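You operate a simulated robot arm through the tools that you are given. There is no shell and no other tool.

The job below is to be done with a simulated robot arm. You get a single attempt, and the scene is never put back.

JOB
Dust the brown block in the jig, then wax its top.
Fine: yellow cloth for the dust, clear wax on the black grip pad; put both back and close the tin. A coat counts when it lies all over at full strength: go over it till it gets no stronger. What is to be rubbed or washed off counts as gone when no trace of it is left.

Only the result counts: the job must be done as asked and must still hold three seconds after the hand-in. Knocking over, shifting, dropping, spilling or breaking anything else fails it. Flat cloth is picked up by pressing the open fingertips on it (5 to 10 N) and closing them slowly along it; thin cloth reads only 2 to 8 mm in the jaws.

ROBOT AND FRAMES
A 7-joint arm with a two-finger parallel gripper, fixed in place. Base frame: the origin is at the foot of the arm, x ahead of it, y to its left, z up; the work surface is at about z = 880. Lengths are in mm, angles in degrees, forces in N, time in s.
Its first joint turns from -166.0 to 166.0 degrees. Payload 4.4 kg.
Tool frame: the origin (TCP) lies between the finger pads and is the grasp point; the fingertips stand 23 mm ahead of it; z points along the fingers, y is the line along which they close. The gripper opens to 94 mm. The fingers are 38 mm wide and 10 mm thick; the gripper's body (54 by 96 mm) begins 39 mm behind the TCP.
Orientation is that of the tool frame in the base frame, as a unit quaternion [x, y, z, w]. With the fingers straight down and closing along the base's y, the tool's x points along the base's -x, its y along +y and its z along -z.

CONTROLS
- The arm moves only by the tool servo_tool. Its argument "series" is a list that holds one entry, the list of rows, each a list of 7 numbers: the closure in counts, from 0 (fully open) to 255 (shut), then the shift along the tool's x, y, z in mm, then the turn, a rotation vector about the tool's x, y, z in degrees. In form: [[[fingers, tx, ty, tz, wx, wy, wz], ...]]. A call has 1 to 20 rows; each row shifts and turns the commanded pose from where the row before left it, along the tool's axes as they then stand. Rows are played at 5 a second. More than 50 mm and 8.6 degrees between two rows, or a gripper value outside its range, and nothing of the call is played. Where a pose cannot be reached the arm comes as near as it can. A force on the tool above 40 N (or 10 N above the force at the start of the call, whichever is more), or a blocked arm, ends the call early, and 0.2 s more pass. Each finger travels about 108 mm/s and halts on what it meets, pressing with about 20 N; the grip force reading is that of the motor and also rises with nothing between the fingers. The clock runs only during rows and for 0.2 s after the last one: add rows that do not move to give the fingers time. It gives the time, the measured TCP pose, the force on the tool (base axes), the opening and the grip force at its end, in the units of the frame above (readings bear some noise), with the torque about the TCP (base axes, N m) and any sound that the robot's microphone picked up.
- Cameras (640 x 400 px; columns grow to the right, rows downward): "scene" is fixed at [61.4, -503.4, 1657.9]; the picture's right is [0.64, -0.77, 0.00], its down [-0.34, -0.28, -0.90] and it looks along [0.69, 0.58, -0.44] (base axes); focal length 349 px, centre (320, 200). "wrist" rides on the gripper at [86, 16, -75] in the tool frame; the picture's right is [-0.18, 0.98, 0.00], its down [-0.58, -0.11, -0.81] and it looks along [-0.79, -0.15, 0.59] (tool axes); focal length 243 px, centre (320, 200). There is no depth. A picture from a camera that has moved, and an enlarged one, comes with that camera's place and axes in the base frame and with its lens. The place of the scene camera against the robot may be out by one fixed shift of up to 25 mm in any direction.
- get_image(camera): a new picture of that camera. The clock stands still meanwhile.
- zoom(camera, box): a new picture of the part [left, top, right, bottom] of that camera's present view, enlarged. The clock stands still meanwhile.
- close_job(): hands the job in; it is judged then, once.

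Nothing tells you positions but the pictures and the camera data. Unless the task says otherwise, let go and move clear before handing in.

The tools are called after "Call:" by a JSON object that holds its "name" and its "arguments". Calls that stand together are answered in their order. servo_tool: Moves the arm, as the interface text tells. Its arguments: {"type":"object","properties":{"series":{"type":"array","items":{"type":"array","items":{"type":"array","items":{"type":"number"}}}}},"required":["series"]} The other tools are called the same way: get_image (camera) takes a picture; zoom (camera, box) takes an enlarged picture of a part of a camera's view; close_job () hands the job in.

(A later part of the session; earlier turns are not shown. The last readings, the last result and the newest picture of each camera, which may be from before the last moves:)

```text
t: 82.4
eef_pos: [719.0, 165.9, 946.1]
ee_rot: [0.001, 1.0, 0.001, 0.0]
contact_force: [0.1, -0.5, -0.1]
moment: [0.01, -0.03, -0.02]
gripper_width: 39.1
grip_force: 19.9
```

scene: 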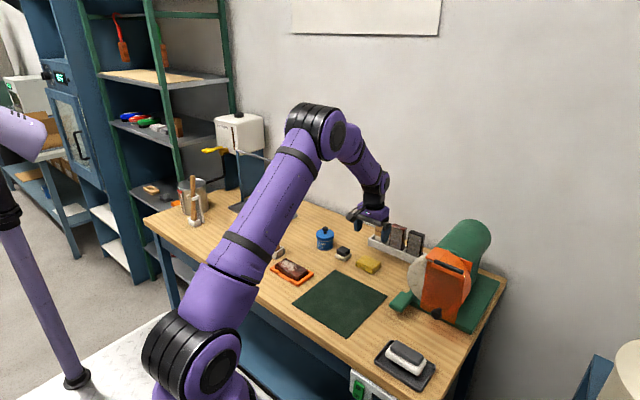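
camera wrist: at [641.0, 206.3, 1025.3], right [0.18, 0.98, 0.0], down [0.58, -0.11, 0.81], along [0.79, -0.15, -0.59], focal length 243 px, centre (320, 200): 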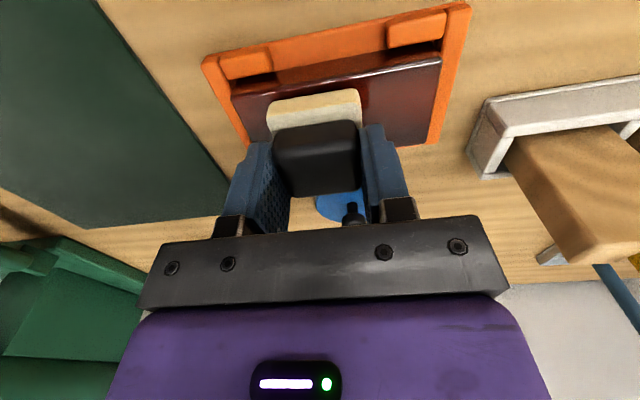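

Call:
{"name": "servo_tool", "arguments": {"series": [[[200, 0, 0, 0.7, 0, 0, 0], [200, 0, 0, 0.7, 0, 0, 0], [200, 0, 0, 0.5, 0, 0, 0], [200, 0, 0, 0, 0, 0, 0]]]}}

```text
t: 83.4
eef_pos: [719.8, 167.5, 945.2]
ee_rot: [-0.001, 1.0, 0.001, 0.001]
contact_force: [-1.1, -3.0, 38.9]
moment: [-0.05, 0.05, 0.0]
gripper_width: 39.5
grip_force: 20.2
```

Too firm at 39 N; backing off and then making the first slow stroke along y.

Call:
{"name": "servo_tool", "arguments": {"series": [[[200, 0, 0, -0.8, 0, 0, 0], [200, 0, 0, -0.3, 0, 0, 0], [200, 0, 0, 0, 0, 0, 0]]]}}

```text
t: 84.2
eef_pos: [720.4, 166.8, 944.4]
ee_rot: [0.0, 1.0, 0.0, 0.0]
contact_force: [1.4, -2.0, 28.3]
moment: [0.03, -0.17, 0.0]
gripper_width: 39.3
grip_force: 20.3
```

Call:
{"name": "servo_tool", "arguments": {"series": [[[200, 0, 0, -0.7, 0, 0, 0], [200, 0, 0, -0.4, 0, 0, 0], [200, 0, 0, 0, 0, 0, 0]]]}}

```text
t: 85.0
eef_pos: [719.8, 166.4, 943.9]
ee_rot: [0.0, 1.0, -0.001, -0.001]
contact_force: [-0.7, -1.3, 3.1]
moment: [-0.02, 0.01, -0.01]
gripper_width: 38.9
grip_force: 20.1
```

Call:
{"name": "servo_tool", "arguments": {"series": [[[200, 0, 0, 0.3, 0, 0, 0], [200, 0, 8, 0, 0, 0, 0], [200, 0, 8, 0, 0, 0, 0], [200, 0, 8, 0, 0, 0, 0], [200, 0, 8, 0, 0, 0, 0], [200, 0, 8, 0, 0, 0, 0], [200, 0, 8, 0, 0, 0, 0], [200, 0, 8, 0, 0, 0, 0], [200, 0, 8, 0, 0, 0, 0], [200, 0, 0, 0, 0, 0, 0]]]}}

Call:
{"name": "get_image", "arguments": {"camera": "wrist"}}

Call:
{"name": "zoom", "arguments": {"camera": "scene", "box": [255, 215, 325, 285]}}

```text
t: 87.2
eef_pos: [719.4, 230.7, 947.0]
ee_rot: [0.0, 1.0, 0.0, 0.0]
contact_force: [-0.5, 0.8, 0.5]
moment: [-0.02, -0.02, -0.01]
gripper_width: 39.1
grip_force: 19.7
```

```text
taken
camera wrist: at [632.6, 246.5, 1019.7], right [0.18, 0.98, 0.0], down [0.58, -0.11, 0.81], along [0.79, -0.15, -0.59], focal length 243 px, centre (320, 200)
```

wrist: 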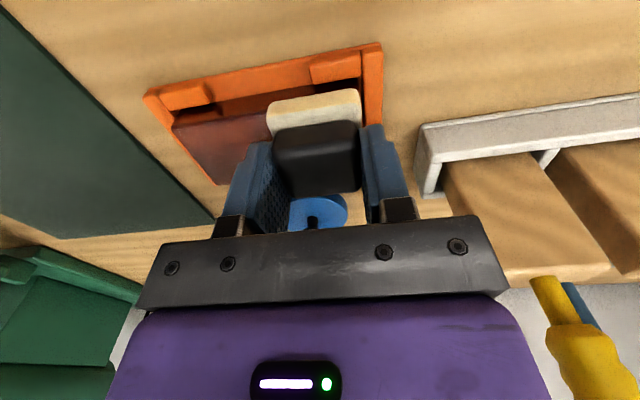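

```text
5.71 times, centred on (290, 250) of scene
camera zoom: at [61.4, -503.4, 1657.9], right [0.64, -0.77, 0.0], down [-0.34, -0.28, -0.9], along [0.69, 0.58, -0.44], focal length 1996 px, centre (491, -86)
```

zoom: 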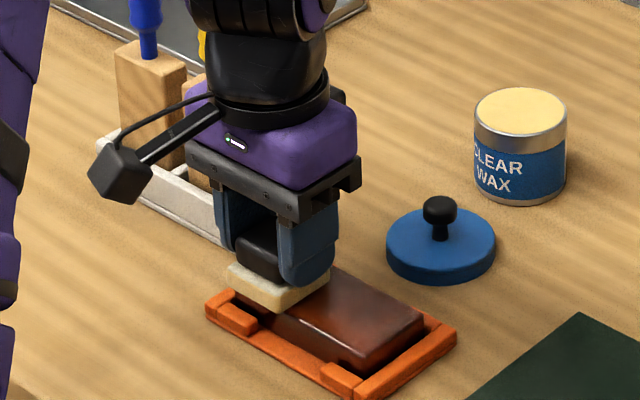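

Contact was lost toward this end. I'll take it in shorter segments with small height corrections; lowering a little here first.

Call:
{"name": "servo_tool", "arguments": {"series": [[[200, 0, 0, 0.5, 0, 0, 0], [200, 0, 0, 0, 0, 0, 0], [200, 0, 0, 0, 0, 0, 0]]]}}

Call:
{"name": "zoom", "arguments": {"camera": "scene", "box": [265, 250, 315, 285]}}

```text
t: 88.0
eef_pos: [718.9, 230.1, 945.7]
ee_rot: [0.0, 1.0, 0.0, 0.001]
contact_force: [0.7, 0.6, 4.5]
moment: [0.02, 0.01, 0.0]
gripper_width: 39.0
grip_force: 19.8
```

```text
11.43 times, centred on (290, 268) of scene
camera zoom: at [61.4, -503.4, 1657.9], right [0.64, -0.77, 0.0], down [-0.34, -0.28, -0.9], along [0.69, 0.58, -0.44], focal length 3992 px, centre (663, -571)
```

zoom: 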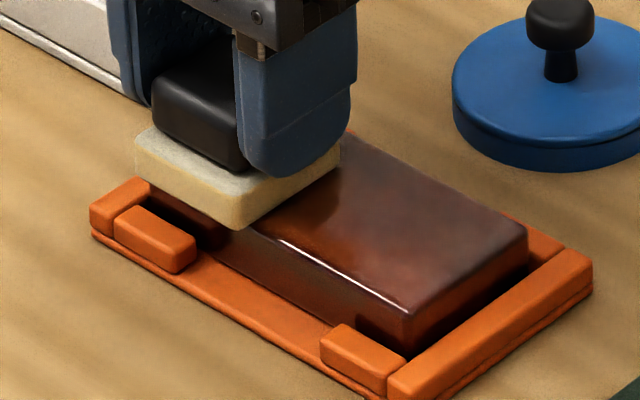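

Call:
{"name": "servo_tool", "arguments": {"series": [[[200, 0, 3, 0.3, 0, 0, 0], [200, 0, -8, 0, 0, 0, 0], [200, 0, -8, 0, 0, 0, 0], [200, 0, -8, 0, 0, 0, 0], [200, 0, -8, 0, 0, 0, 0], [200, 0, 0, 0, 0, 0, 0]]]}}

```text
t: 89.4
eef_pos: [718.3, 200.3, 944.9]
ee_rot: [0.0, 1.0, 0.0, 0.0]
contact_force: [0.0, 3.4, 7.6]
moment: [0.07, 0.03, 0.05]
gripper_width: 38.9
grip_force: 19.8
```

Call:
{"name": "servo_tool", "arguments": {"series": [[[200, 0, -8, 0, 0, 0, 0], [200, 0, -8, 0, 0, 0, 0], [200, 0, -8, 0, 0, 0, 0], [200, 0, -8, 0, 0, 0, 0], [200, 0, -3, 0, 0, 0, 0], [200, 0, 0, 0, 0, 0, 0]]]}}

Call:
{"name": "zoom", "arguments": {"camera": "scene", "box": [265, 250, 315, 285]}}

Call:
{"name": "get_image", "arguments": {"camera": "wrist"}}

```text
t: 90.8
eef_pos: [719.5, 165.4, 944.4]
ee_rot: [-0.001, 1.0, 0.0, 0.0]
contact_force: [0.1, 0.0, 1.1]
moment: [-0.03, 0.01, -0.02]
gripper_width: 39.1
grip_force: 20.0
```

```text
11.43 times, centred on (290, 268) of scene
camera zoom: at [61.4, -503.4, 1657.9], right [0.64, -0.77, 0.0], down [-0.34, -0.28, -0.9], along [0.69, 0.58, -0.44], focal length 3992 px, centre (663, -571)
```

zoom: 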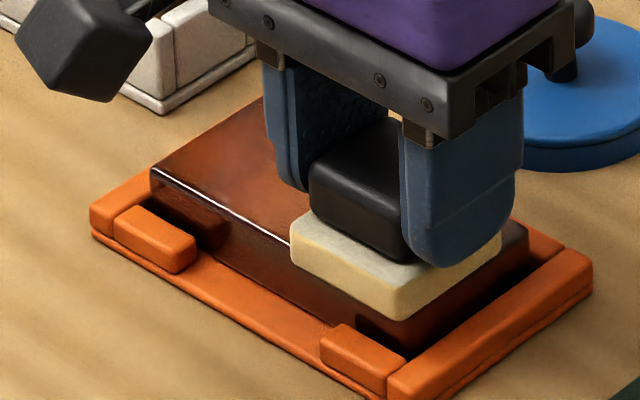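

```text
taken
camera wrist: at [632.7, 180.7, 1019.2], right [0.18, 0.98, 0.0], down [0.58, -0.11, 0.81], along [0.79, -0.15, -0.59], focal length 243 px, centre (320, 200)
```

wrist: 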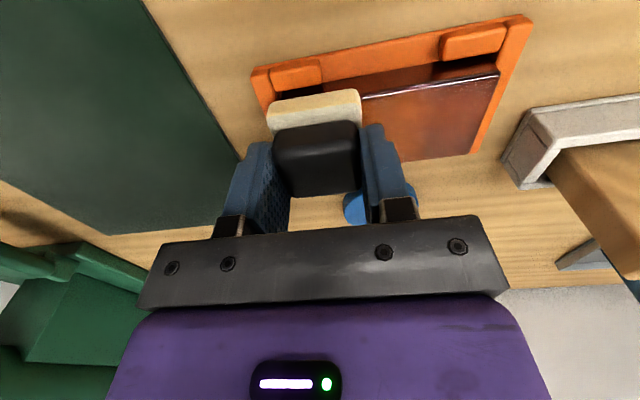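

The waxed zone turns a warmer amber. Pressure is light at this end, so I lower 0.5 mm and stroke again, first half.

Call:
{"name": "servo_tool", "arguments": {"series": [[[200, 0, 0, 0.5, 0, 0, 0], [200, 0, 0, 0, 0, 0, 0], [200, 0, 8, 0, 0, 0, 0], [200, 0, 8, 0, 0, 0, 0], [200, 0, 8, 0, 0, 0, 0], [200, 0, 8, 0, 0, 0, 0], [200, 0, 0, 0, 0, 0, 0]]]}}

```text
t: 92.2
eef_pos: [720.6, 195.4, 944.7]
ee_rot: [0.0, 1.0, -0.001, 0.0]
contact_force: [-4.6, -4.7, 17.2]
moment: [-0.13, 0.22, -0.02]
gripper_width: 39.2
grip_force: 19.9
stopped in row 6: the force on the tool passed its limit at 42 N (the readings are from after the stop); the commanded pose is now the measured one
```

The force peaked and the call stopped. Let me check nothing moved.

Call:
{"name": "zoom", "arguments": {"camera": "scene", "box": [260, 235, 320, 285]}}

Call:
{"name": "get_image", "arguments": {"camera": "wrist"}}

```text
8.00 times, centred on (290, 260) of scene
camera zoom: at [61.4, -503.4, 1657.9], right [0.64, -0.77, 0.0], down [-0.34, -0.28, -0.9], along [0.69, 0.58, -0.44], focal length 2794 px, centre (560, -280)
```

zoom: 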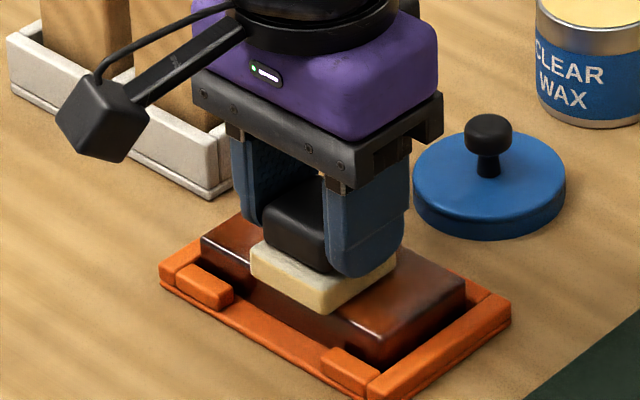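

```text
taken
camera wrist: at [633.1, 210.7, 1018.5], right [0.19, 0.98, 0.0], down [0.58, -0.11, 0.81], along [0.79, -0.15, -0.59], focal length 243 px, centre (320, 200)
```

wrist: 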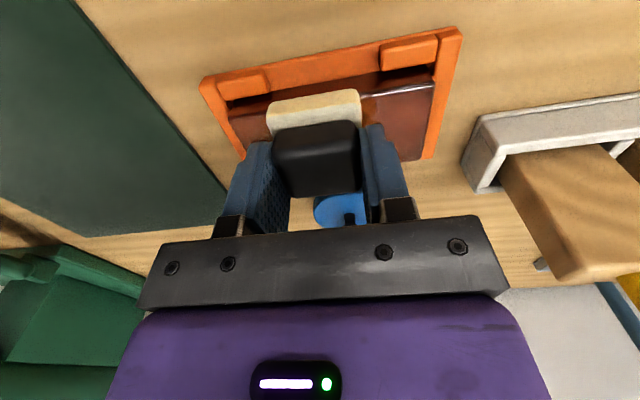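

Everything is in place. I relieve the pressure a bit and continue in short segments.

Call:
{"name": "servo_tool", "arguments": {"series": [[[200, 0, 0, -0.4, 0, 0, 0], [200, 0, 6, 0, 0, 0, 0], [200, 0, 6, 0, 0, 0, 0], [200, 0, 6, 0, 0, 0, 0], [200, 0, 0, 0, 0, 0, 0]]]}}

```text
t: 93.4
eef_pos: [719.2, 213.0, 944.6]
ee_rot: [0.001, 1.0, 0.0, 0.0]
contact_force: [-0.4, -1.5, 3.9]
moment: [0.05, 0.04, 0.0]
gripper_width: 39.0
grip_force: 19.9
```

Call:
{"name": "servo_tool", "arguments": {"series": [[[200, 0, 6, 0.2, 0, 0, 0], [200, 0, 6, 0, 0, 0, 0], [200, 0, 6, 0, 0, 0, 0], [200, 0, 3, 0, 0, 0, 0], [200, 0, 0, 0, 0, 0, 0]]]}}

```text
t: 94.6
eef_pos: [720.8, 234.5, 943.8]
ee_rot: [0.001, 1.0, 0.0, 0.002]
contact_force: [3.4, -8.5, 23.6]
moment: [-0.26, -0.13, -0.03]
gripper_width: 39.0
grip_force: 20.0
```

Near strip covered. I lift, shift to the far strip (x ≈ 737) and touch down again.

Call:
{"name": "servo_tool", "arguments": {"series": [[[200, 0, 0, -3, 0, 0, 0], [200, -9, 0, -2, 0, 0, 0], [200, -8, 0, 0, 0, 0, 0], [200, 0, 0, 3, 0, 0, 0], [200, 0, 0, 0.8, 0, 0, 0], [200, 0, 0, 0, 0, 0, 0]]]}}

Call:
{"name": "zoom", "arguments": {"camera": "scene", "box": [265, 250, 315, 285]}}

```text
t: 96.0
eef_pos: [739.2, 233.8, 945.1]
ee_rot: [0.0, 1.0, 0.0, 0.001]
contact_force: [0.1, -0.6, 0.5]
moment: [0.03, 0.02, 0.03]
gripper_width: 39.2
grip_force: 19.9
```

```text
11.43 times, centred on (290, 268) of scene
camera zoom: at [61.4, -503.4, 1657.9], right [0.64, -0.77, 0.0], down [-0.34, -0.28, -0.9], along [0.69, 0.58, -0.44], focal length 3992 px, centre (663, -571)
```

zoom: 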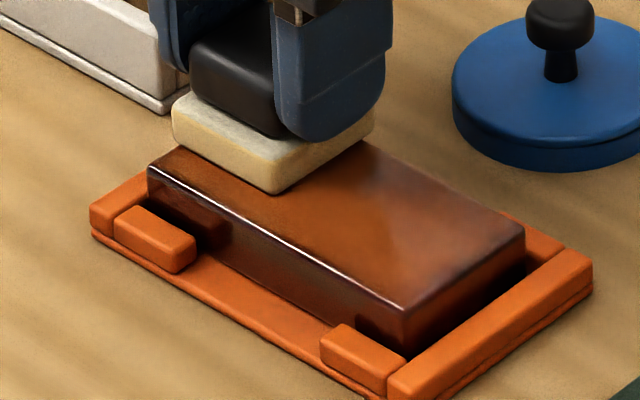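

The near strip shows amber; the right end and far edge still need coating. Touching down and stroking the far strip.

Call:
{"name": "servo_tool", "arguments": {"series": [[[200, 0, 0, 0.5, 0, 0, 0], [200, 0, 0, 0.2, 0, 0, 0], [200, 0, 0, 0, 0, 0, 0]]]}}

```text
t: 96.8
eef_pos: [738.2, 233.6, 944.6]
ee_rot: [0.0, 1.0, 0.0, 0.001]
contact_force: [0.1, 3.9, 11.7]
moment: [0.15, 0.16, 0.02]
gripper_width: 39.1
grip_force: 20.4
```

Call:
{"name": "servo_tool", "arguments": {"series": [[[200, 0, -7, 0, 0, 0, 0], [200, 0, -7, 0, 0, 0, 0], [200, 0, -7, 0, 0, 0, 0], [200, 0, -7, 0, 0, 0, 0], [200, 0, -7, 0, 0, 0, 0], [200, 0, 0, 0, 0, 0, 0]]]}}

```text
t: 98.2
eef_pos: [738.1, 199.7, 945.1]
ee_rot: [0.001, 1.0, -0.001, 0.0]
contact_force: [-0.3, 0.6, 2.8]
moment: [-0.02, 0.06, 0.04]
gripper_width: 39.2
grip_force: 19.8
```

Call:
{"name": "servo_tool", "arguments": {"series": [[[200, 0, 0, 0.4, 0, 0, 0], [200, 0, -7, 0, 0, 0, 0], [200, 0, -7, 0, 0, 0, 0], [200, 0, -7, 0, 0, 0, 0], [200, 0, -7, 0, 0, 0, 0], [200, 0, -7, 0, 0, 0, 0], [200, 0, 0, 0, 0, 0, 0]]]}}

Call:
{"name": "zoom", "arguments": {"camera": "scene", "box": [265, 250, 315, 285]}}

Call:
{"name": "zoom", "arguments": {"camera": "wrist", "box": [230, 0, 550, 200]}}

```text
t: 99.8
eef_pos: [738.6, 164.3, 943.7]
ee_rot: [0.001, 1.0, 0.0, 0.002]
contact_force: [2.6, 11.9, 35.4]
moment: [0.42, 0.04, -0.06]
gripper_width: 39.4
grip_force: 20.2
```

```text
11.43 times, centred on (290, 268) of scene
camera zoom: at [61.4, -503.4, 1657.9], right [0.64, -0.77, 0.0], down [-0.34, -0.28, -0.9], along [0.69, 0.58, -0.44], focal length 3992 px, centre (663, -571)
```

zoom: 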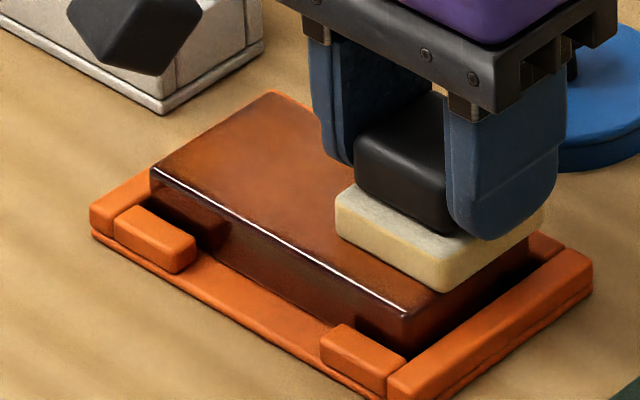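

```text
2.00 times, centred on (390, 100) of wrist
camera zoom: at [650.6, 180.3, 1018.1], right [0.19, 0.98, 0.0], down [0.58, -0.11, 0.81], along [0.79, -0.15, -0.59], focal length 485 px, centre (180, 400)
```

zoom: 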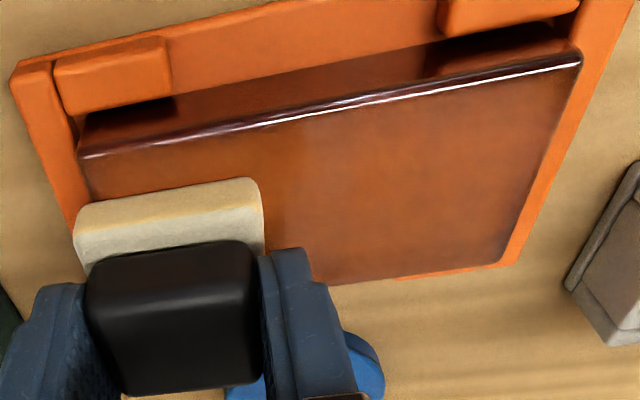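

Most of the top is now amber. I'll lift and inspect for weaker zones.

Call:
{"name": "servo_tool", "arguments": {"series": [[[200, 0, 0, -1, 0, 0, 0], [200, 0, 0, -10, 0, 0, 0], [200, 10, -15, -25, 0, 0, 0], [200, 20, -25, -25, 0, 0, 0], [200, 20, -25, -25, 0, 0, 0], [200, 20, -25, -25, 0, 0, 0], [200, 0, 0, 0, 0, 0, 0]]]}}

Call:
{"name": "get_image", "arguments": {"camera": "wrist"}}

Call:
{"name": "zoom", "arguments": {"camera": "scene", "box": [265, 250, 315, 285]}}

```text
t: 101.4
eef_pos: [665.4, 74.0, 1054.6]
ee_rot: [0.001, 1.0, -0.001, 0.0]
contact_force: [-0.1, 0.3, 0.2]
moment: [0.05, 0.02, 0.01]
gripper_width: 39.1
grip_force: 20.1
```

```text
taken
camera wrist: at [578.8, 90.3, 1127.1], right [0.19, 0.98, 0.0], down [0.58, -0.11, 0.81], along [0.79, -0.15, -0.59], focal length 243 px, centre (320, 200)
```

wrist: 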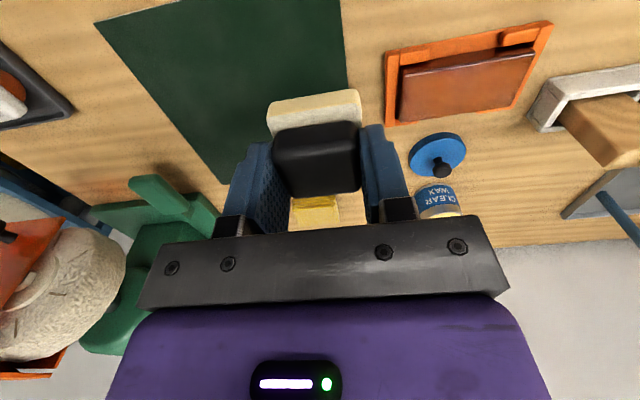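

```text
11.43 times, centred on (290, 268) of scene
camera zoom: at [61.4, -503.4, 1657.9], right [0.64, -0.77, 0.0], down [-0.34, -0.28, -0.9], along [0.69, 0.58, -0.44], focal length 3992 px, centre (663, -571)
```

zoom: 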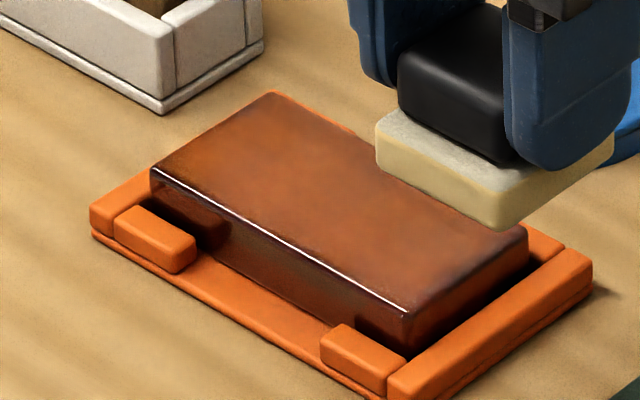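

Call:
{"name": "zoom", "arguments": {"camera": "wrist", "box": [380, 15, 560, 130]}}

Call:
{"name": "zoom", "arguments": {"camera": "wrist", "box": [250, 70, 380, 150]}}

```text
3.48 times, centred on (470, 72) of wrist
camera zoom: at [578.8, 90.3, 1127.1], right [0.19, 0.98, 0.0], down [0.58, -0.11, 0.81], along [0.79, -0.15, -0.59], focal length 844 px, centre (-202, 644)
```

zoom: 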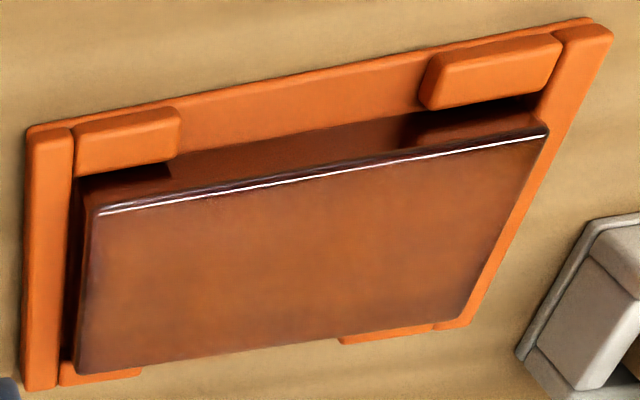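

```text
4.92 times, centred on (315, 110) of wrist
camera zoom: at [578.8, 90.3, 1127.1], right [0.19, 0.98, 0.0], down [0.58, -0.11, 0.81], along [0.79, -0.15, -0.59], focal length 1194 px, centre (345, 643)
```

zoom: 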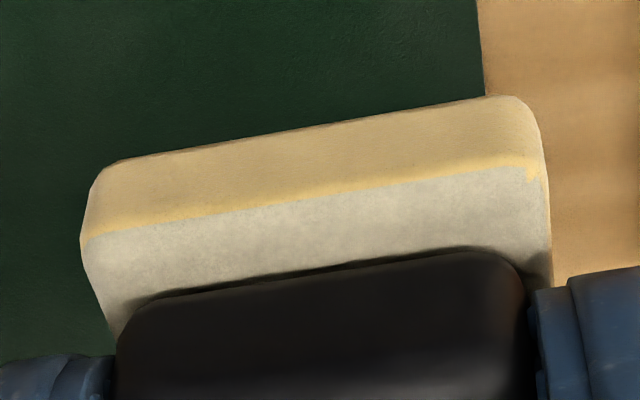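

The centre is amber but a few mm along the edges look weaker. I'll go over it again with the pad shifted toward each edge, starting at the near-left corner.

Call:
{"name": "servo_tool", "arguments": {"series": [[[200, -10.8, 21.4, 20, 0, 0, 0], [200, -10.8, 21.4, 20, 0, 0, 0], [200, -10.8, 21.4, 20, 0, 0, 0], [200, -10.8, 21.4, 20, 0, 0, 0], [200, 0, 0, 15, 0, 0, 0], [200, 0, 0, 10, 0, 0, 0], [200, 0, 0, 4, 0, 0, 0], [200, 0, 0, 0, 0, 0, 0]]]}}

Call:
{"name": "get_image", "arguments": {"camera": "wrist"}}

```text
t: 103.2
eef_pos: [710.5, 161.0, 945.6]
ee_rot: [0.001, 1.0, -0.001, 0.001]
contact_force: [0.4, -0.1, -0.2]
moment: [-0.01, 0.01, 0.0]
gripper_width: 39.0
grip_force: 20.2
```

```text
taken
camera wrist: at [623.0, 176.0, 1019.9], right [0.19, 0.98, 0.0], down [0.58, -0.11, 0.81], along [0.79, -0.15, -0.59], focal length 243 px, centre (320, 200)
```

wrist: 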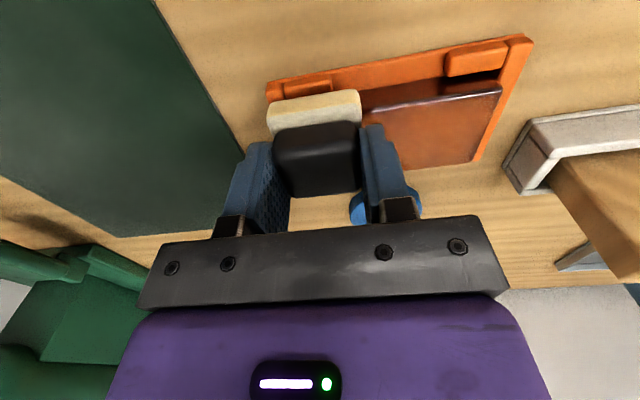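

Call:
{"name": "servo_tool", "arguments": {"series": [[[200, 0, 0, 0.6, 0, 0, 0], [200, 0, 0, 0.5, 0, 0, 0], [200, 0, 0, 0.4, 0, 0, 0], [200, 0, 0, 0, 0, 0, 0]]]}}

```text
t: 104.2
eef_pos: [709.7, 159.4, 943.6]
ee_rot: [0.001, 1.0, 0.0, 0.001]
contact_force: [-1.5, -2.2, 9.4]
moment: [-0.01, -0.01, -0.05]
gripper_width: 39.2
grip_force: 19.9
```

Call:
{"name": "servo_tool", "arguments": {"series": [[[200, 0, -3, 0, 0, 0, 0], [200, 0, 7, 0, 0, 0, 0], [200, 0, 7, 0, 0, 0, 0], [200, 0, 7, 0, 0, 0, 0], [200, 0, 7, 0, 0, 0, 0], [200, 0, 7, 0, 0, 0, 0], [200, 0, 0, 0, 0, 0, 0]]]}}

```text
t: 105.8
eef_pos: [711.9, 191.4, 944.3]
ee_rot: [0.001, 1.0, -0.001, 0.001]
contact_force: [0.2, -2.9, 4.8]
moment: [-0.01, -0.03, 0.0]
gripper_width: 39.3
grip_force: 19.8
```

Call:
{"name": "servo_tool", "arguments": {"series": [[[200, 0, 7, 0.2, 0, 0, 0], [200, 0, 7, 0, 0, 0, 0], [200, 0, 7, 0, 0, 0, 0], [200, 0, 7, 0, 0, 0, 0], [200, 0, 7, 0, 0, 0, 0], [200, 0, 7, 0, 0, 0, 0], [200, 0, 0, 0, 0, 0, 0]]]}}

Call:
{"name": "get_image", "arguments": {"camera": "wrist"}}

Call:
{"name": "zoom", "arguments": {"camera": "scene", "box": [245, 215, 325, 285]}}

```text
t: 107.4
eef_pos: [710.8, 232.7, 944.1]
ee_rot: [0.001, 1.0, -0.001, 0.001]
contact_force: [2.7, -9.7, 27.8]
moment: [-0.34, -0.3, -0.08]
gripper_width: 39.2
grip_force: 19.7
```

```text
taken
camera wrist: at [623.1, 248.7, 1018.2], right [0.19, 0.98, 0.0], down [0.58, -0.11, 0.81], along [0.79, -0.15, -0.59], focal length 243 px, centre (320, 200)
```

wrist: 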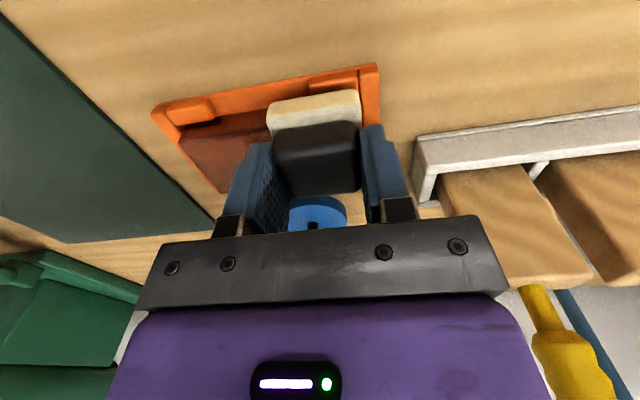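

```text
5.71 times, centred on (285, 250) of scene
camera zoom: at [61.4, -503.4, 1657.9], right [0.64, -0.77, 0.0], down [-0.34, -0.28, -0.9], along [0.69, 0.58, -0.44], focal length 1996 px, centre (520, -86)
```

zoom: 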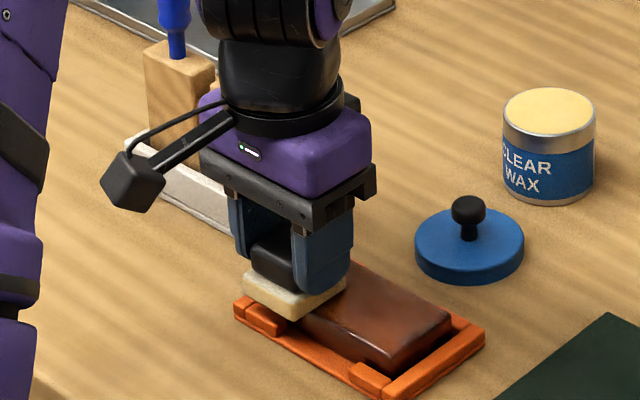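

Near strip done up to y≈234. I push 3 mm further toward the end with lighter pressure, then lift and move to the far strip.

Call:
{"name": "servo_tool", "arguments": {"series": [[[200, 0, 1.5, -0.4, 0, 0, 0], [200, 0, 1.5, 0, 0, 0, 0], [200, 0, -6, 0, 0, 0, 0], [200, 0, 6, 0, 0, 0, 0], [200, 0, 0, -3, 0, 0, 0], [200, -12, 0, -2, 0, 0, 0], [200, -12, 0, 0, 0, 0, 0], [200, -12, 0, 2, 0, 0, 0], [200, 0, 0, 2.5, 0, 0, 0], [200, 0, 0, 0, 0, 0, 0]]]}}

```text
t: 109.6
eef_pos: [747.8, 238.3, 945.9]
ee_rot: [0.001, 1.0, 0.001, 0.002]
contact_force: [-0.3, -0.3, 0.2]
moment: [-0.03, 0.0, 0.0]
gripper_width: 39.2
grip_force: 19.5
```

Call:
{"name": "servo_tool", "arguments": {"series": [[[200, 0, 0, 0.5, 0, 0, 0], [200, 0, 0, 0.4, 0, 0, 0], [200, 0, 0, 0, 0, 0, 0]]]}}

```text
t: 110.4
eef_pos: [749.1, 236.2, 945.4]
ee_rot: [0.0, 1.0, 0.001, 0.001]
contact_force: [0.0, 0.2, -0.2]
moment: [-0.01, -0.01, 0.01]
gripper_width: 39.1
grip_force: 19.9
```

Call:
{"name": "servo_tool", "arguments": {"series": [[[200, 0, 0, 0.4, 0, 0, 0], [200, 0, 0, 0.4, 0, 0, 0], [200, 0, 0, 0, 0, 0, 0]]]}}

```text
t: 111.2
eef_pos: [747.3, 236.5, 944.6]
ee_rot: [0.002, 1.0, 0.0, 0.001]
contact_force: [-0.6, -0.2, 13.6]
moment: [-0.05, 0.19, 0.03]
gripper_width: 39.3
grip_force: 20.1
```

Call:
{"name": "servo_tool", "arguments": {"series": [[[200, 0, -7, 0, 0, 0, 0], [200, 0, -7, 0, 0, 0, 0], [200, 0, -7, 0, 0, 0, 0], [200, 0, -7, 0, 0, 0, 0], [200, 0, -7, 0, 0, 0, 0], [200, 0, 0, 0, 0, 0, 0]]]}}

```text
t: 112.6
eef_pos: [746.1, 202.8, 944.7]
ee_rot: [0.001, 1.0, 0.0, 0.002]
contact_force: [1.4, 11.2, 28.7]
moment: [0.3, 0.27, -0.11]
gripper_width: 39.3
grip_force: 20.2
```

Call:
{"name": "servo_tool", "arguments": {"series": [[[200, 0, 0, -0.5, 0, 0, 0], [200, 0, -7, 0, 0, 0, 0], [200, 0, -7, 0, 0, 0, 0], [200, 0, -7, 0, 0, 0, 0], [200, 0, -7, 0, 0, 0, 0], [200, 0, -7, 0, 0, 0, 0], [200, 0, -7, 0, 0, 0, 0], [200, 0, 0, 0, 0, 0, 0]]]}}

Call:
{"name": "zoom", "arguments": {"camera": "scene", "box": [265, 250, 315, 285]}}

Call:
{"name": "zoom", "arguments": {"camera": "wrist", "box": [230, 0, 550, 200]}}

```text
t: 114.4
eef_pos: [746.2, 158.6, 943.0]
ee_rot: [0.001, 1.0, 0.001, 0.001]
contact_force: [1.2, 11.2, 32.9]
moment: [0.48, 0.25, -0.07]
gripper_width: 39.2
grip_force: 19.7
```

```text
11.43 times, centred on (290, 268) of scene
camera zoom: at [61.4, -503.4, 1657.9], right [0.64, -0.77, 0.0], down [-0.34, -0.28, -0.9], along [0.69, 0.58, -0.44], focal length 3992 px, centre (663, -571)
```

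zoom: 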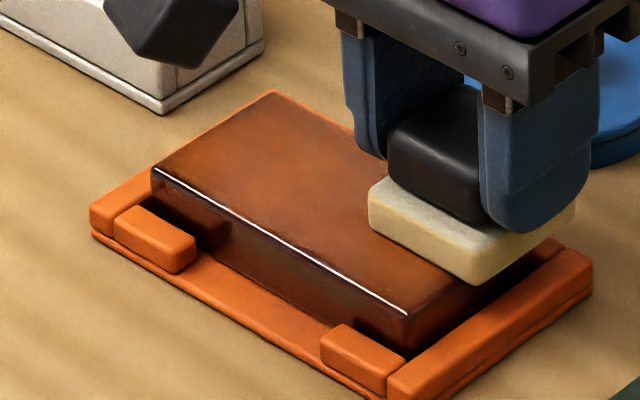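

```text
2.00 times, centred on (390, 100) of wrist
camera zoom: at [659.1, 175.1, 1018.0], right [0.19, 0.98, 0.0], down [0.58, -0.11, 0.81], along [0.79, -0.15, -0.59], focal length 485 px, centre (180, 400)
```

zoom: 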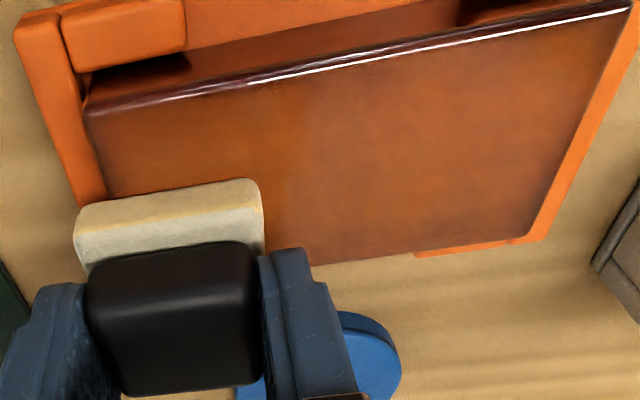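

The coat is growing stronger but unevenly. I'll reload the pad with wax before the next passes.

Call:
{"name": "servo_tool", "arguments": {"series": [[[200, 0, 0, -1, 0, 0, 0], [200, 0, 0, -12, 0, 0, 0], [200, 0, 0, -25, 0, 0, 0], [200, 0, 0, -25, 0, 0, 0], [200, 0, 0, -25, 0, 0, 0], [200, -30.4, 9.5, 0, 0, 0, 0], [200, -30.4, 9.5, 0, 0, 0, 0], [200, -30.4, 9.5, 0, 0, 0, 0], [200, -30.4, 9.5, 0, 0, 0, 0], [200, -30.4, 9.5, 0, 0, 0, 0], [200, -30.4, 9.5, 0, 0, 0, 0], [200, 0, 0, 15, 0, 0, 0], [200, 0, 0, 15, 0, 0, 0], [200, 0, 0, 12, 0, 0, 0], [200, 0, 0, 0, 0, 0, 0], [200, 0, 0, 0, 0, 0, 0]]]}}

Call:
{"name": "zoom", "arguments": {"camera": "wrist", "box": [250, 20, 394, 140]}}

Call:
{"name": "zoom", "arguments": {"camera": "scene", "box": [265, 250, 315, 285]}}

Call:
{"name": "zoom", "arguments": {"camera": "scene", "box": [305, 210, 355, 258]}}

```text
t: 117.8
eef_pos: [929.1, 215.7, 989.9]
ee_rot: [0.001, 1.0, 0.0, 0.001]
contact_force: [-0.5, 0.3, -0.3]
moment: [-0.01, 0.02, 0.01]
gripper_width: 38.9
grip_force: 19.8
```

```text
3.33 times, centred on (322, 80) of wrist
camera zoom: at [842.1, 232.0, 1064.9], right [0.19, 0.98, 0.0], down [0.58, -0.11, 0.81], along [0.79, -0.15, -0.59], focal length 809 px, centre (313, 600)
```

zoom: 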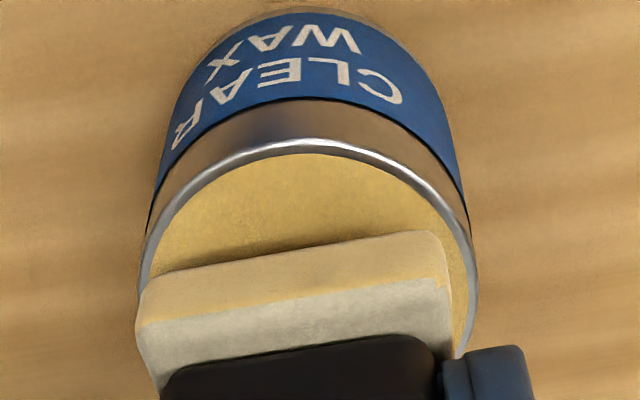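

```text
11.43 times, centred on (290, 268) of scene
camera zoom: at [61.4, -503.4, 1657.9], right [0.64, -0.77, 0.0], down [-0.34, -0.28, -0.9], along [0.69, 0.58, -0.44], focal length 3992 px, centre (663, -571)
```

zoom: 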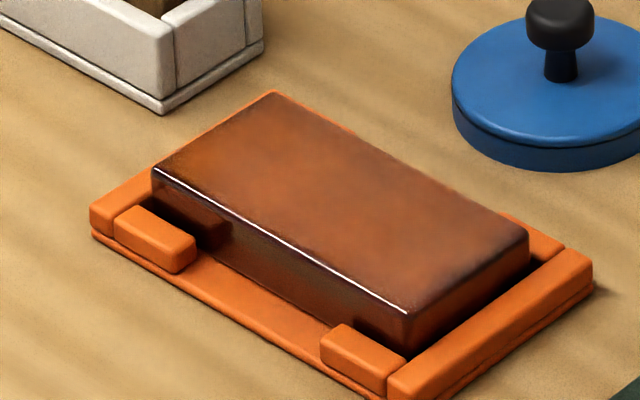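

```text
8.33 times, centred on (330, 234) of scene
camera zoom: at [61.4, -503.4, 1657.9], right [0.64, -0.77, 0.0], down [-0.34, -0.28, -0.9], along [0.69, 0.58, -0.44], focal length 2910 px, centre (237, -83)
```

zoom: 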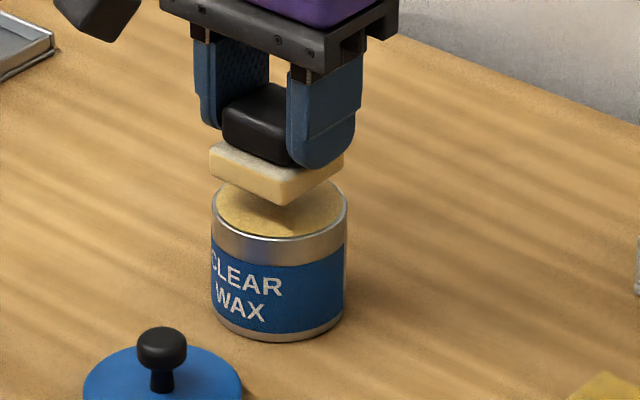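

Aligned over the tin. Lowering gently onto the wax again.

Call:
{"name": "servo_tool", "arguments": {"series": [[[200, 0, 0, 5, 0, 0, 0], [200, 0, 0, 5, 0, 0, 0], [200, 0, 0, 2, 0, 0, 0], [200, 0, 0, 0.7, 0, 0, 0], [200, 0, 0, 0, 0, 0, 0]]]}}

```text
t: 119.0
eef_pos: [930.3, 217.4, 976.7]
ee_rot: [0.001, 1.0, 0.001, 0.001]
contact_force: [0.9, -0.5, -0.7]
moment: [-0.01, 0.03, 0.01]
gripper_width: 39.3
grip_force: 20.0
```

Call:
{"name": "servo_tool", "arguments": {"series": [[[200, 0, -0.5, 0.6, 0, 0, 0], [200, 0, -0.5, 0.5, 0, 0, 0], [200, 0, 0, 0.4, 0, 0, 0], [200, 0, 0, 0, 0, 0, 0]]]}}

```text
t: 120.0
eef_pos: [929.8, 215.5, 976.3]
ee_rot: [0.001, 1.0, -0.001, 0.001]
contact_force: [-0.1, 0.3, 0.7]
moment: [-0.01, 0.02, 0.01]
gripper_width: 39.2
grip_force: 20.1
```

Call:
{"name": "servo_tool", "arguments": {"series": [[[200, 0, 0, 0.5, 0, 0, 0], [200, 0, 0, 0.4, 0, 0, 0], [200, 0, 0, 0, 0, 0, 0], [200, 0, 0, 0, 0, 0, 0]]]}}

Call:
{"name": "zoom", "arguments": {"camera": "wrist", "box": [250, 20, 394, 140]}}

```text
t: 121.0
eef_pos: [929.2, 215.6, 974.2]
ee_rot: [0.001, 1.0, 0.001, 0.001]
contact_force: [0.4, -0.3, 0.9]
moment: [-0.03, -0.01, 0.02]
gripper_width: 39.1
grip_force: 19.9
```

```text
3.33 times, centred on (322, 80) of wrist
camera zoom: at [841.8, 231.8, 1049.1], right [0.19, 0.98, 0.0], down [0.58, -0.11, 0.81], along [0.79, -0.15, -0.59], focal length 809 px, centre (313, 600)
```

zoom: 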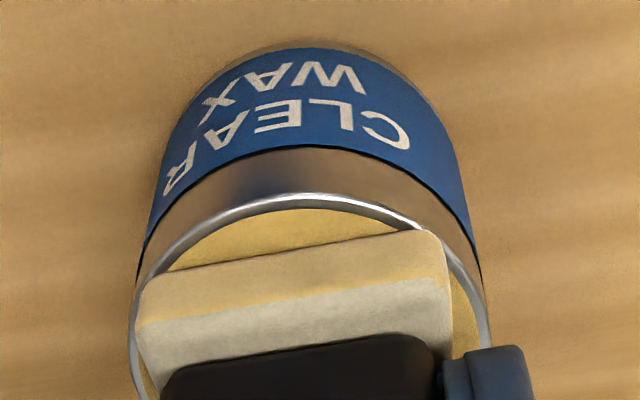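

Call:
{"name": "servo_tool", "arguments": {"series": [[[200, 0, 0, 0.4, 0, 0, 0], [200, 0, 0, 0.3, 0, 0, 0], [200, 0, 0, 0, 0, 0, 0], [200, 0, 0, 0, 0, 0, 0]]]}}

```text
t: 122.0
eef_pos: [929.2, 215.3, 975.4]
ee_rot: [0.002, 1.0, 0.0, 0.0]
contact_force: [1.1, 1.4, 7.2]
moment: [0.01, -0.03, 0.0]
gripper_width: 39.2
grip_force: 19.9
```

Contact at 7 N; holding a second then lifting and carrying back to the block's near-left part.

Call:
{"name": "servo_tool", "arguments": {"series": [[[200, 0, 0, 0, 0, 0, 0], [200, 0, 0, 0, 0, 0, 0], [200, 0, 0, 0, 0, 0, 0], [200, 0, 0, -3, 0, 0, 0], [200, 0, 0, -12, 0, 0, 0], [200, 0, 0, -20, 0, 0, 0], [200, 0, 0, -20, 0, 0, 0], [200, 30, -8, 0, 0, 0, 0], [200, 30, -8, 0, 0, 0, 0], [200, 30, -8, 0, 0, 0, 0], [200, 30, -8, 0, 0, 0, 0], [200, 30, -8, 0, 0, 0, 0], [200, 30, -8, 0, 0, 0, 0], [200, 30, -8, 0, 0, 0, 0], [200, 0, 0, 0, 0, 0, 0]]]}}

Call:
{"name": "get_image", "arguments": {"camera": "wrist"}}

```text
t: 125.2
eef_pos: [718.0, 161.9, 1030.7]
ee_rot: [0.001, 1.0, 0.0, 0.0]
contact_force: [-0.1, 1.3, -0.9]
moment: [-0.01, 0.01, 0.01]
gripper_width: 39.2
grip_force: 20.5
```

```text
taken
camera wrist: at [631.6, 177.6, 1105.0], right [0.19, 0.98, 0.0], down [0.58, -0.11, 0.81], along [0.79, -0.15, -0.59], focal length 243 px, centre (320, 200)
```

wrist: 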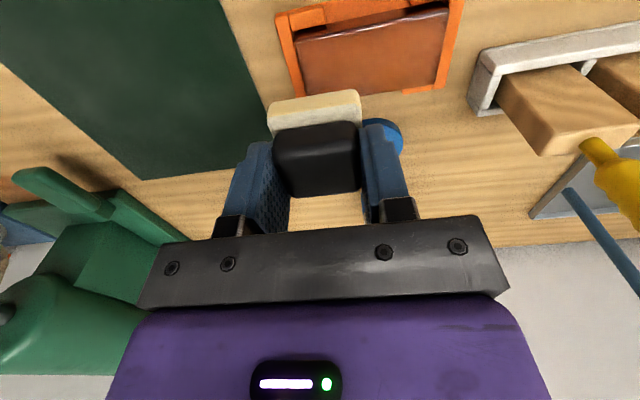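

Call:
{"name": "zoom", "arguments": {"camera": "wrist", "box": [270, 0, 470, 110]}}

Call:
{"name": "servo_tool", "arguments": {"series": [[[200, 5, -2, 20, 0, 0, 0], [200, 3, -2, 20, 0, 0, 0], [200, 0, 0, 20, 0, 0, 0], [200, 0, 0, 15, 0, 0, 0], [200, 0, 0, 7, 0, 0, 0], [200, 0, 0, 1.5, 0, 0, 0], [200, 0, 0, 0, 0, 0, 0]]]}}

```text
3.20 times, centred on (370, 55) of wrist
camera zoom: at [631.6, 177.6, 1105.0], right [0.19, 0.98, 0.0], down [0.58, -0.11, 0.81], along [0.79, -0.15, -0.59], focal length 776 px, centre (160, 664)
```

zoom: 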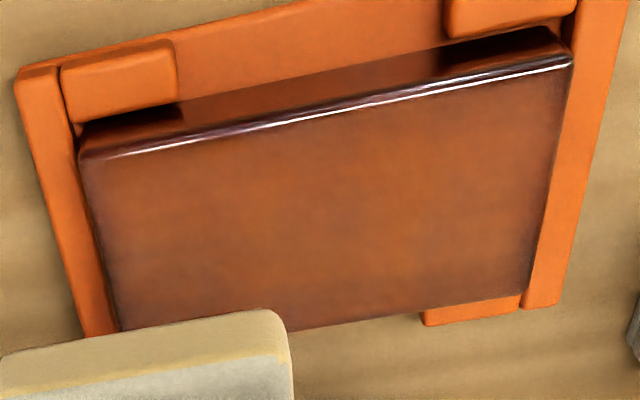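

```text
t: 126.8
eef_pos: [710.7, 156.2, 945.2]
ee_rot: [0.001, 1.0, 0.0, 0.001]
contact_force: [0.1, 0.3, -0.2]
moment: [-0.01, 0.0, 0.0]
gripper_width: 39.3
grip_force: 20.0
```

The short ends (y≈147 and y≈253) are still darker; I'll focus more on them. Touching down near the left end.

Call:
{"name": "servo_tool", "arguments": {"series": [[[200, 0, -2, 0.5, 0, 0, 0], [200, 0, 0, 0.4, 0, 0, 0], [200, 0, 0, 0, 0, 0, 0]]]}}

```text
t: 127.6
eef_pos: [711.1, 154.1, 945.5]
ee_rot: [0.001, 1.0, 0.001, 0.002]
contact_force: [-0.1, -0.4, 11.2]
moment: [0.06, -0.09, -0.02]
gripper_width: 39.0
grip_force: 20.3
```

Call:
{"name": "servo_tool", "arguments": {"series": [[[200, 0, -4, 0, 0, 0, 0], [200, -6, 0, 0, 0, 0, 0], [200, -6, 0, 0, 0, 0, 0], [200, -6, 0, 0, 0, 0, 0], [200, 0, 0, 0, 0, 0, 0]]]}}

```text
t: 128.8
eef_pos: [728.9, 149.8, 945.6]
ee_rot: [0.001, 1.0, 0.0, 0.001]
contact_force: [-3.4, -1.2, 9.9]
moment: [0.09, 0.14, 0.03]
gripper_width: 38.9
grip_force: 19.9
```

Good pressure. Continuing across the left end in x and back.

Call:
{"name": "servo_tool", "arguments": {"series": [[[200, -6, 0, 0, 0, 0, 0], [200, -6, 0, 0, 0, 0, 0], [200, -6, 0, 0, 0, 0, 0], [200, 0, 0, 0, 0, 0, 0]]]}}

```text
t: 129.8
eef_pos: [747.9, 150.7, 944.9]
ee_rot: [0.001, 1.0, 0.001, 0.001]
contact_force: [-4.5, -0.1, 11.3]
moment: [0.1, 0.26, 0.02]
gripper_width: 39.1
grip_force: 19.8
```

Call:
{"name": "servo_tool", "arguments": {"series": [[[200, 0, 7, 0, 0, 0, 0], [200, 0, 7, 0, 0, 0, 0], [200, 0, 7, 0, 0, 0, 0], [200, 0, 7, 0, 0, 0, 0], [200, 0, 7, 0, 0, 0, 0], [200, 0, 7, 0, 0, 0, 0], [200, 0, 0, 0, 0, 0, 0]]]}}

```text
t: 131.4
eef_pos: [747.0, 191.7, 945.0]
ee_rot: [0.001, 1.0, 0.0, 0.002]
contact_force: [-0.8, -2.7, 9.0]
moment: [-0.1, 0.02, 0.03]
gripper_width: 38.9
grip_force: 19.3
```

Call:
{"name": "servo_tool", "arguments": {"series": [[[200, 0, 7, 0, 0, 0, 0], [200, 0, 7, 0, 0, 0, 0], [200, 0, 7, 0, 0, 0, 0], [200, 0, 7, 0, 0, 0, 0], [200, 0, 7, 0, 0, 0, 0], [200, 0, 7, 0, 0, 0, 0], [200, 0, 5, 0, 0, 0, 0], [200, 0, 0, 0, 0, 0, 0]]]}}

Call:
{"name": "zoom", "arguments": {"camera": "scene", "box": [250, 235, 320, 285]}}

Call:
{"name": "get_image", "arguments": {"camera": "wrist"}}

```text
t: 133.2
eef_pos: [747.3, 239.3, 945.8]
ee_rot: [0.0, 1.0, -0.001, 0.002]
contact_force: [-0.2, 0.8, 0.2]
moment: [0.05, 0.0, -0.01]
gripper_width: 38.7
grip_force: 19.9
```

```text
8.00 times, centred on (285, 260) of scene
camera zoom: at [61.4, -503.4, 1657.9], right [0.64, -0.77, 0.0], down [-0.34, -0.28, -0.9], along [0.69, 0.58, -0.44], focal length 2794 px, centre (600, -280)
```

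zoom: 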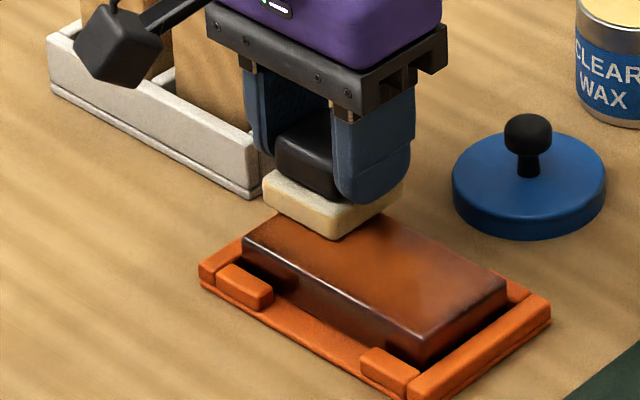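

```text
taken
camera wrist: at [660.5, 256.0, 1019.1], right [0.19, 0.98, 0.0], down [0.58, -0.11, 0.81], along [0.79, -0.15, -0.59], focal length 243 px, centre (320, 200)
```

wrist: 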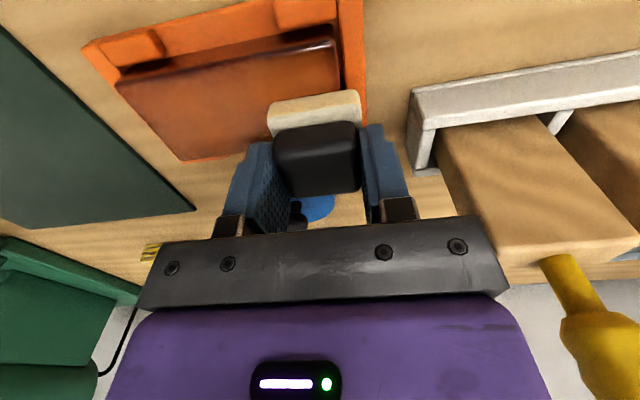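

Contact is lost at this end; lowering slightly, then rubbing across this end in x.

Call:
{"name": "servo_tool", "arguments": {"series": [[[200, 0, -1, 0.4, 0, 0, 0], [200, 0, 0, 0.3, 0, 0, 0], [200, 0, 0, 0, 0, 0, 0]]]}}

```text
t: 134.0
eef_pos: [748.9, 239.3, 945.4]
ee_rot: [0.0, 1.0, 0.0, 0.0]
contact_force: [-1.0, 0.4, 4.7]
moment: [-0.01, 0.08, 0.04]
gripper_width: 39.2
grip_force: 19.9
```

Call:
{"name": "servo_tool", "arguments": {"series": [[[200, 0, 0, 0.3, 0, 0, 0], [200, 6, 0, 0, 0, 0, 0], [200, 6, 0, 0, 0, 0, 0], [200, 6, 0, 0, 0, 0, 0], [200, 0, 0, 0, 0, 0, 0]]]}}

```text
t: 135.2
eef_pos: [731.5, 238.6, 943.2]
ee_rot: [0.001, 1.0, 0.0, 0.001]
contact_force: [9.6, 0.1, 27.2]
moment: [-0.12, -0.28, 0.06]
gripper_width: 39.2
grip_force: 20.0
```

Call:
{"name": "servo_tool", "arguments": {"series": [[[200, 0, 0, -0.4, 0, 0, 0], [200, 6, 0, 0, 0, 0, 0], [200, 6, 0, 0, 0, 0, 0], [200, 6, 0, 0, 0, 0, 0], [200, 0, 0, 0, 0, 0, 0]]]}}

```text
t: 136.4
eef_pos: [711.0, 238.6, 945.1]
ee_rot: [0.001, 1.0, 0.001, -0.001]
contact_force: [4.0, 0.2, 18.4]
moment: [-0.03, -0.31, 0.02]
gripper_width: 39.1
grip_force: 19.8
```

Now the near strip back toward the left end, in segments.

Call:
{"name": "servo_tool", "arguments": {"series": [[[200, 0, -7, -0.2, 0, 0, 0], [200, 0, -7, 0, 0, 0, 0], [200, 0, -7, 0, 0, 0, 0], [200, 0, -7, 0, 0, 0, 0], [200, 0, -7, 0, 0, 0, 0], [200, 0, -7, 0, 0, 0, 0], [200, 0, 0, 0, 0, 0, 0]]]}}

```text
t: 138.0
eef_pos: [710.8, 196.7, 944.5]
ee_rot: [0.001, 1.0, -0.002, 0.0]
contact_force: [0.1, -0.2, 3.6]
moment: [0.01, 0.01, -0.03]
gripper_width: 39.1
grip_force: 20.3
```

Call:
{"name": "servo_tool", "arguments": {"series": [[[200, 0, -7, 0.3, 0, 0, 0], [200, 0, -7, 0, 0, 0, 0], [200, 0, -7, 0, 0, 0, 0], [200, 0, -7, 0, 0, 0, 0], [200, 0, -7, 0, 0, 0, 0], [200, 0, -7, 0, 0, 0, 0], [200, 0, -4, 0, 0, 0, 0], [200, 0, 0, 0, 0, 0, 0]]]}}

Call:
{"name": "zoom", "arguments": {"camera": "wrist", "box": [230, 0, 550, 200]}}

Call:
{"name": "zoom", "arguments": {"camera": "scene", "box": [265, 250, 315, 285]}}

```text
t: 139.8
eef_pos: [710.3, 150.9, 943.8]
ee_rot: [0.0, 1.0, -0.001, 0.001]
contact_force: [-1.3, 9.5, 26.9]
moment: [0.51, -0.11, 0.09]
gripper_width: 39.2
grip_force: 20.2
```

```text
2.00 times, centred on (390, 100) of wrist
camera zoom: at [623.9, 166.6, 1018.1], right [0.19, 0.98, 0.0], down [0.58, -0.11, 0.81], along [0.79, -0.15, -0.59], focal length 485 px, centre (180, 400)
```

zoom: 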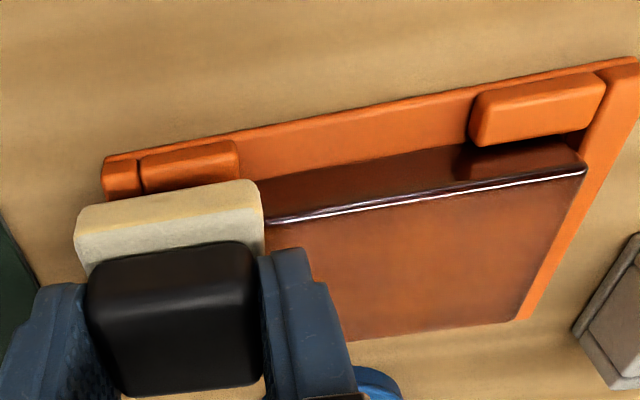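

```text
11.43 times, centred on (290, 268) of scene
camera zoom: at [61.4, -503.4, 1657.9], right [0.64, -0.77, 0.0], down [-0.34, -0.28, -0.9], along [0.69, 0.58, -0.44], focal length 3992 px, centre (663, -571)
```

zoom: 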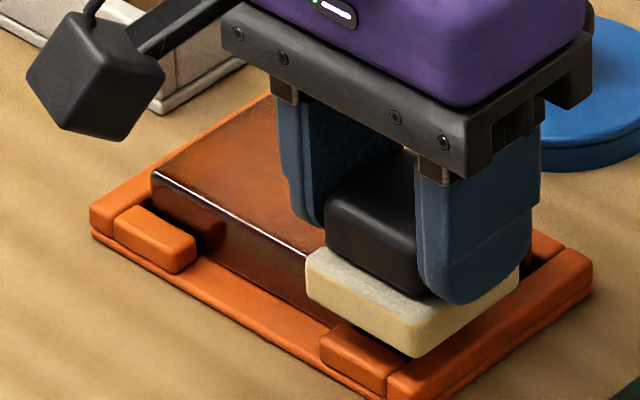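

Now the middle strip: relieve pressure, slide to x≈729 at the left end and stroke along.

Call:
{"name": "servo_tool", "arguments": {"series": [[[200, 0, 0, -0.5, 0, 0, 0], [200, -6, 0, 0, 0, 0, 0], [200, -6, 0, 0, 0, 0, 0], [200, -6, 0, 0, 0, 0, 0], [200, 0, 0, 0, 0, 0, 0]]]}}

```text
t: 141.0
eef_pos: [729.7, 149.1, 945.4]
ee_rot: [0.001, 1.0, -0.001, 0.001]
contact_force: [-2.1, -1.6, 5.3]
moment: [-0.07, 0.14, 0.04]
gripper_width: 39.0
grip_force: 19.4
```

Call:
{"name": "servo_tool", "arguments": {"series": [[[200, 0, 7, 0.2, 0, 0, 0], [200, 0, 7, 0, 0, 0, 0], [200, 0, 7, 0, 0, 0, 0], [200, 0, 7, 0, 0, 0, 0], [200, 0, 7, 0, 0, 0, 0], [200, 0, 7, 0, 0, 0, 0], [200, 0, 0, 0, 0, 0, 0]]]}}

```text
t: 142.6
eef_pos: [729.1, 190.0, 945.2]
ee_rot: [0.0, 1.0, 0.0, 0.001]
contact_force: [0.7, -6.2, 20.2]
moment: [-0.24, 0.03, -0.04]
gripper_width: 39.0
grip_force: 19.6
```

Call:
{"name": "servo_tool", "arguments": {"series": [[[200, 0, 7, -0.1, 0, 0, 0], [200, 0, 7, 0, 0, 0, 0], [200, 0, 7, 0, 0, 0, 0], [200, 0, 7, 0, 0, 0, 0], [200, 0, 7, 0, 0, 0, 0], [200, 0, 7, 0, 0, 0, 0], [200, 0, 5, 0, 0, 0, 0], [200, 0, 0, 0, 0, 0, 0]]]}}

Call:
{"name": "get_image", "arguments": {"camera": "wrist"}}

```text
t: 144.4
eef_pos: [729.3, 240.1, 944.2]
ee_rot: [0.002, 1.0, 0.0, 0.001]
contact_force: [0.7, -8.8, 21.5]
moment: [-0.34, 0.04, -0.01]
gripper_width: 39.1
grip_force: 19.6
```

```text
taken
camera wrist: at [642.3, 255.5, 1018.3], right [0.19, 0.98, 0.0], down [0.58, -0.11, 0.81], along [0.79, -0.15, -0.59], focal length 243 px, centre (320, 200)
```

wrist: 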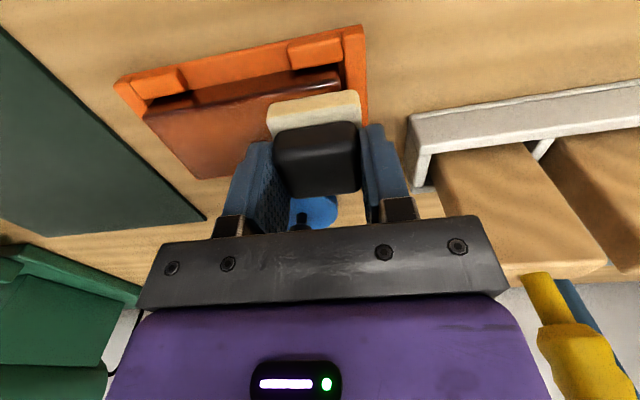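

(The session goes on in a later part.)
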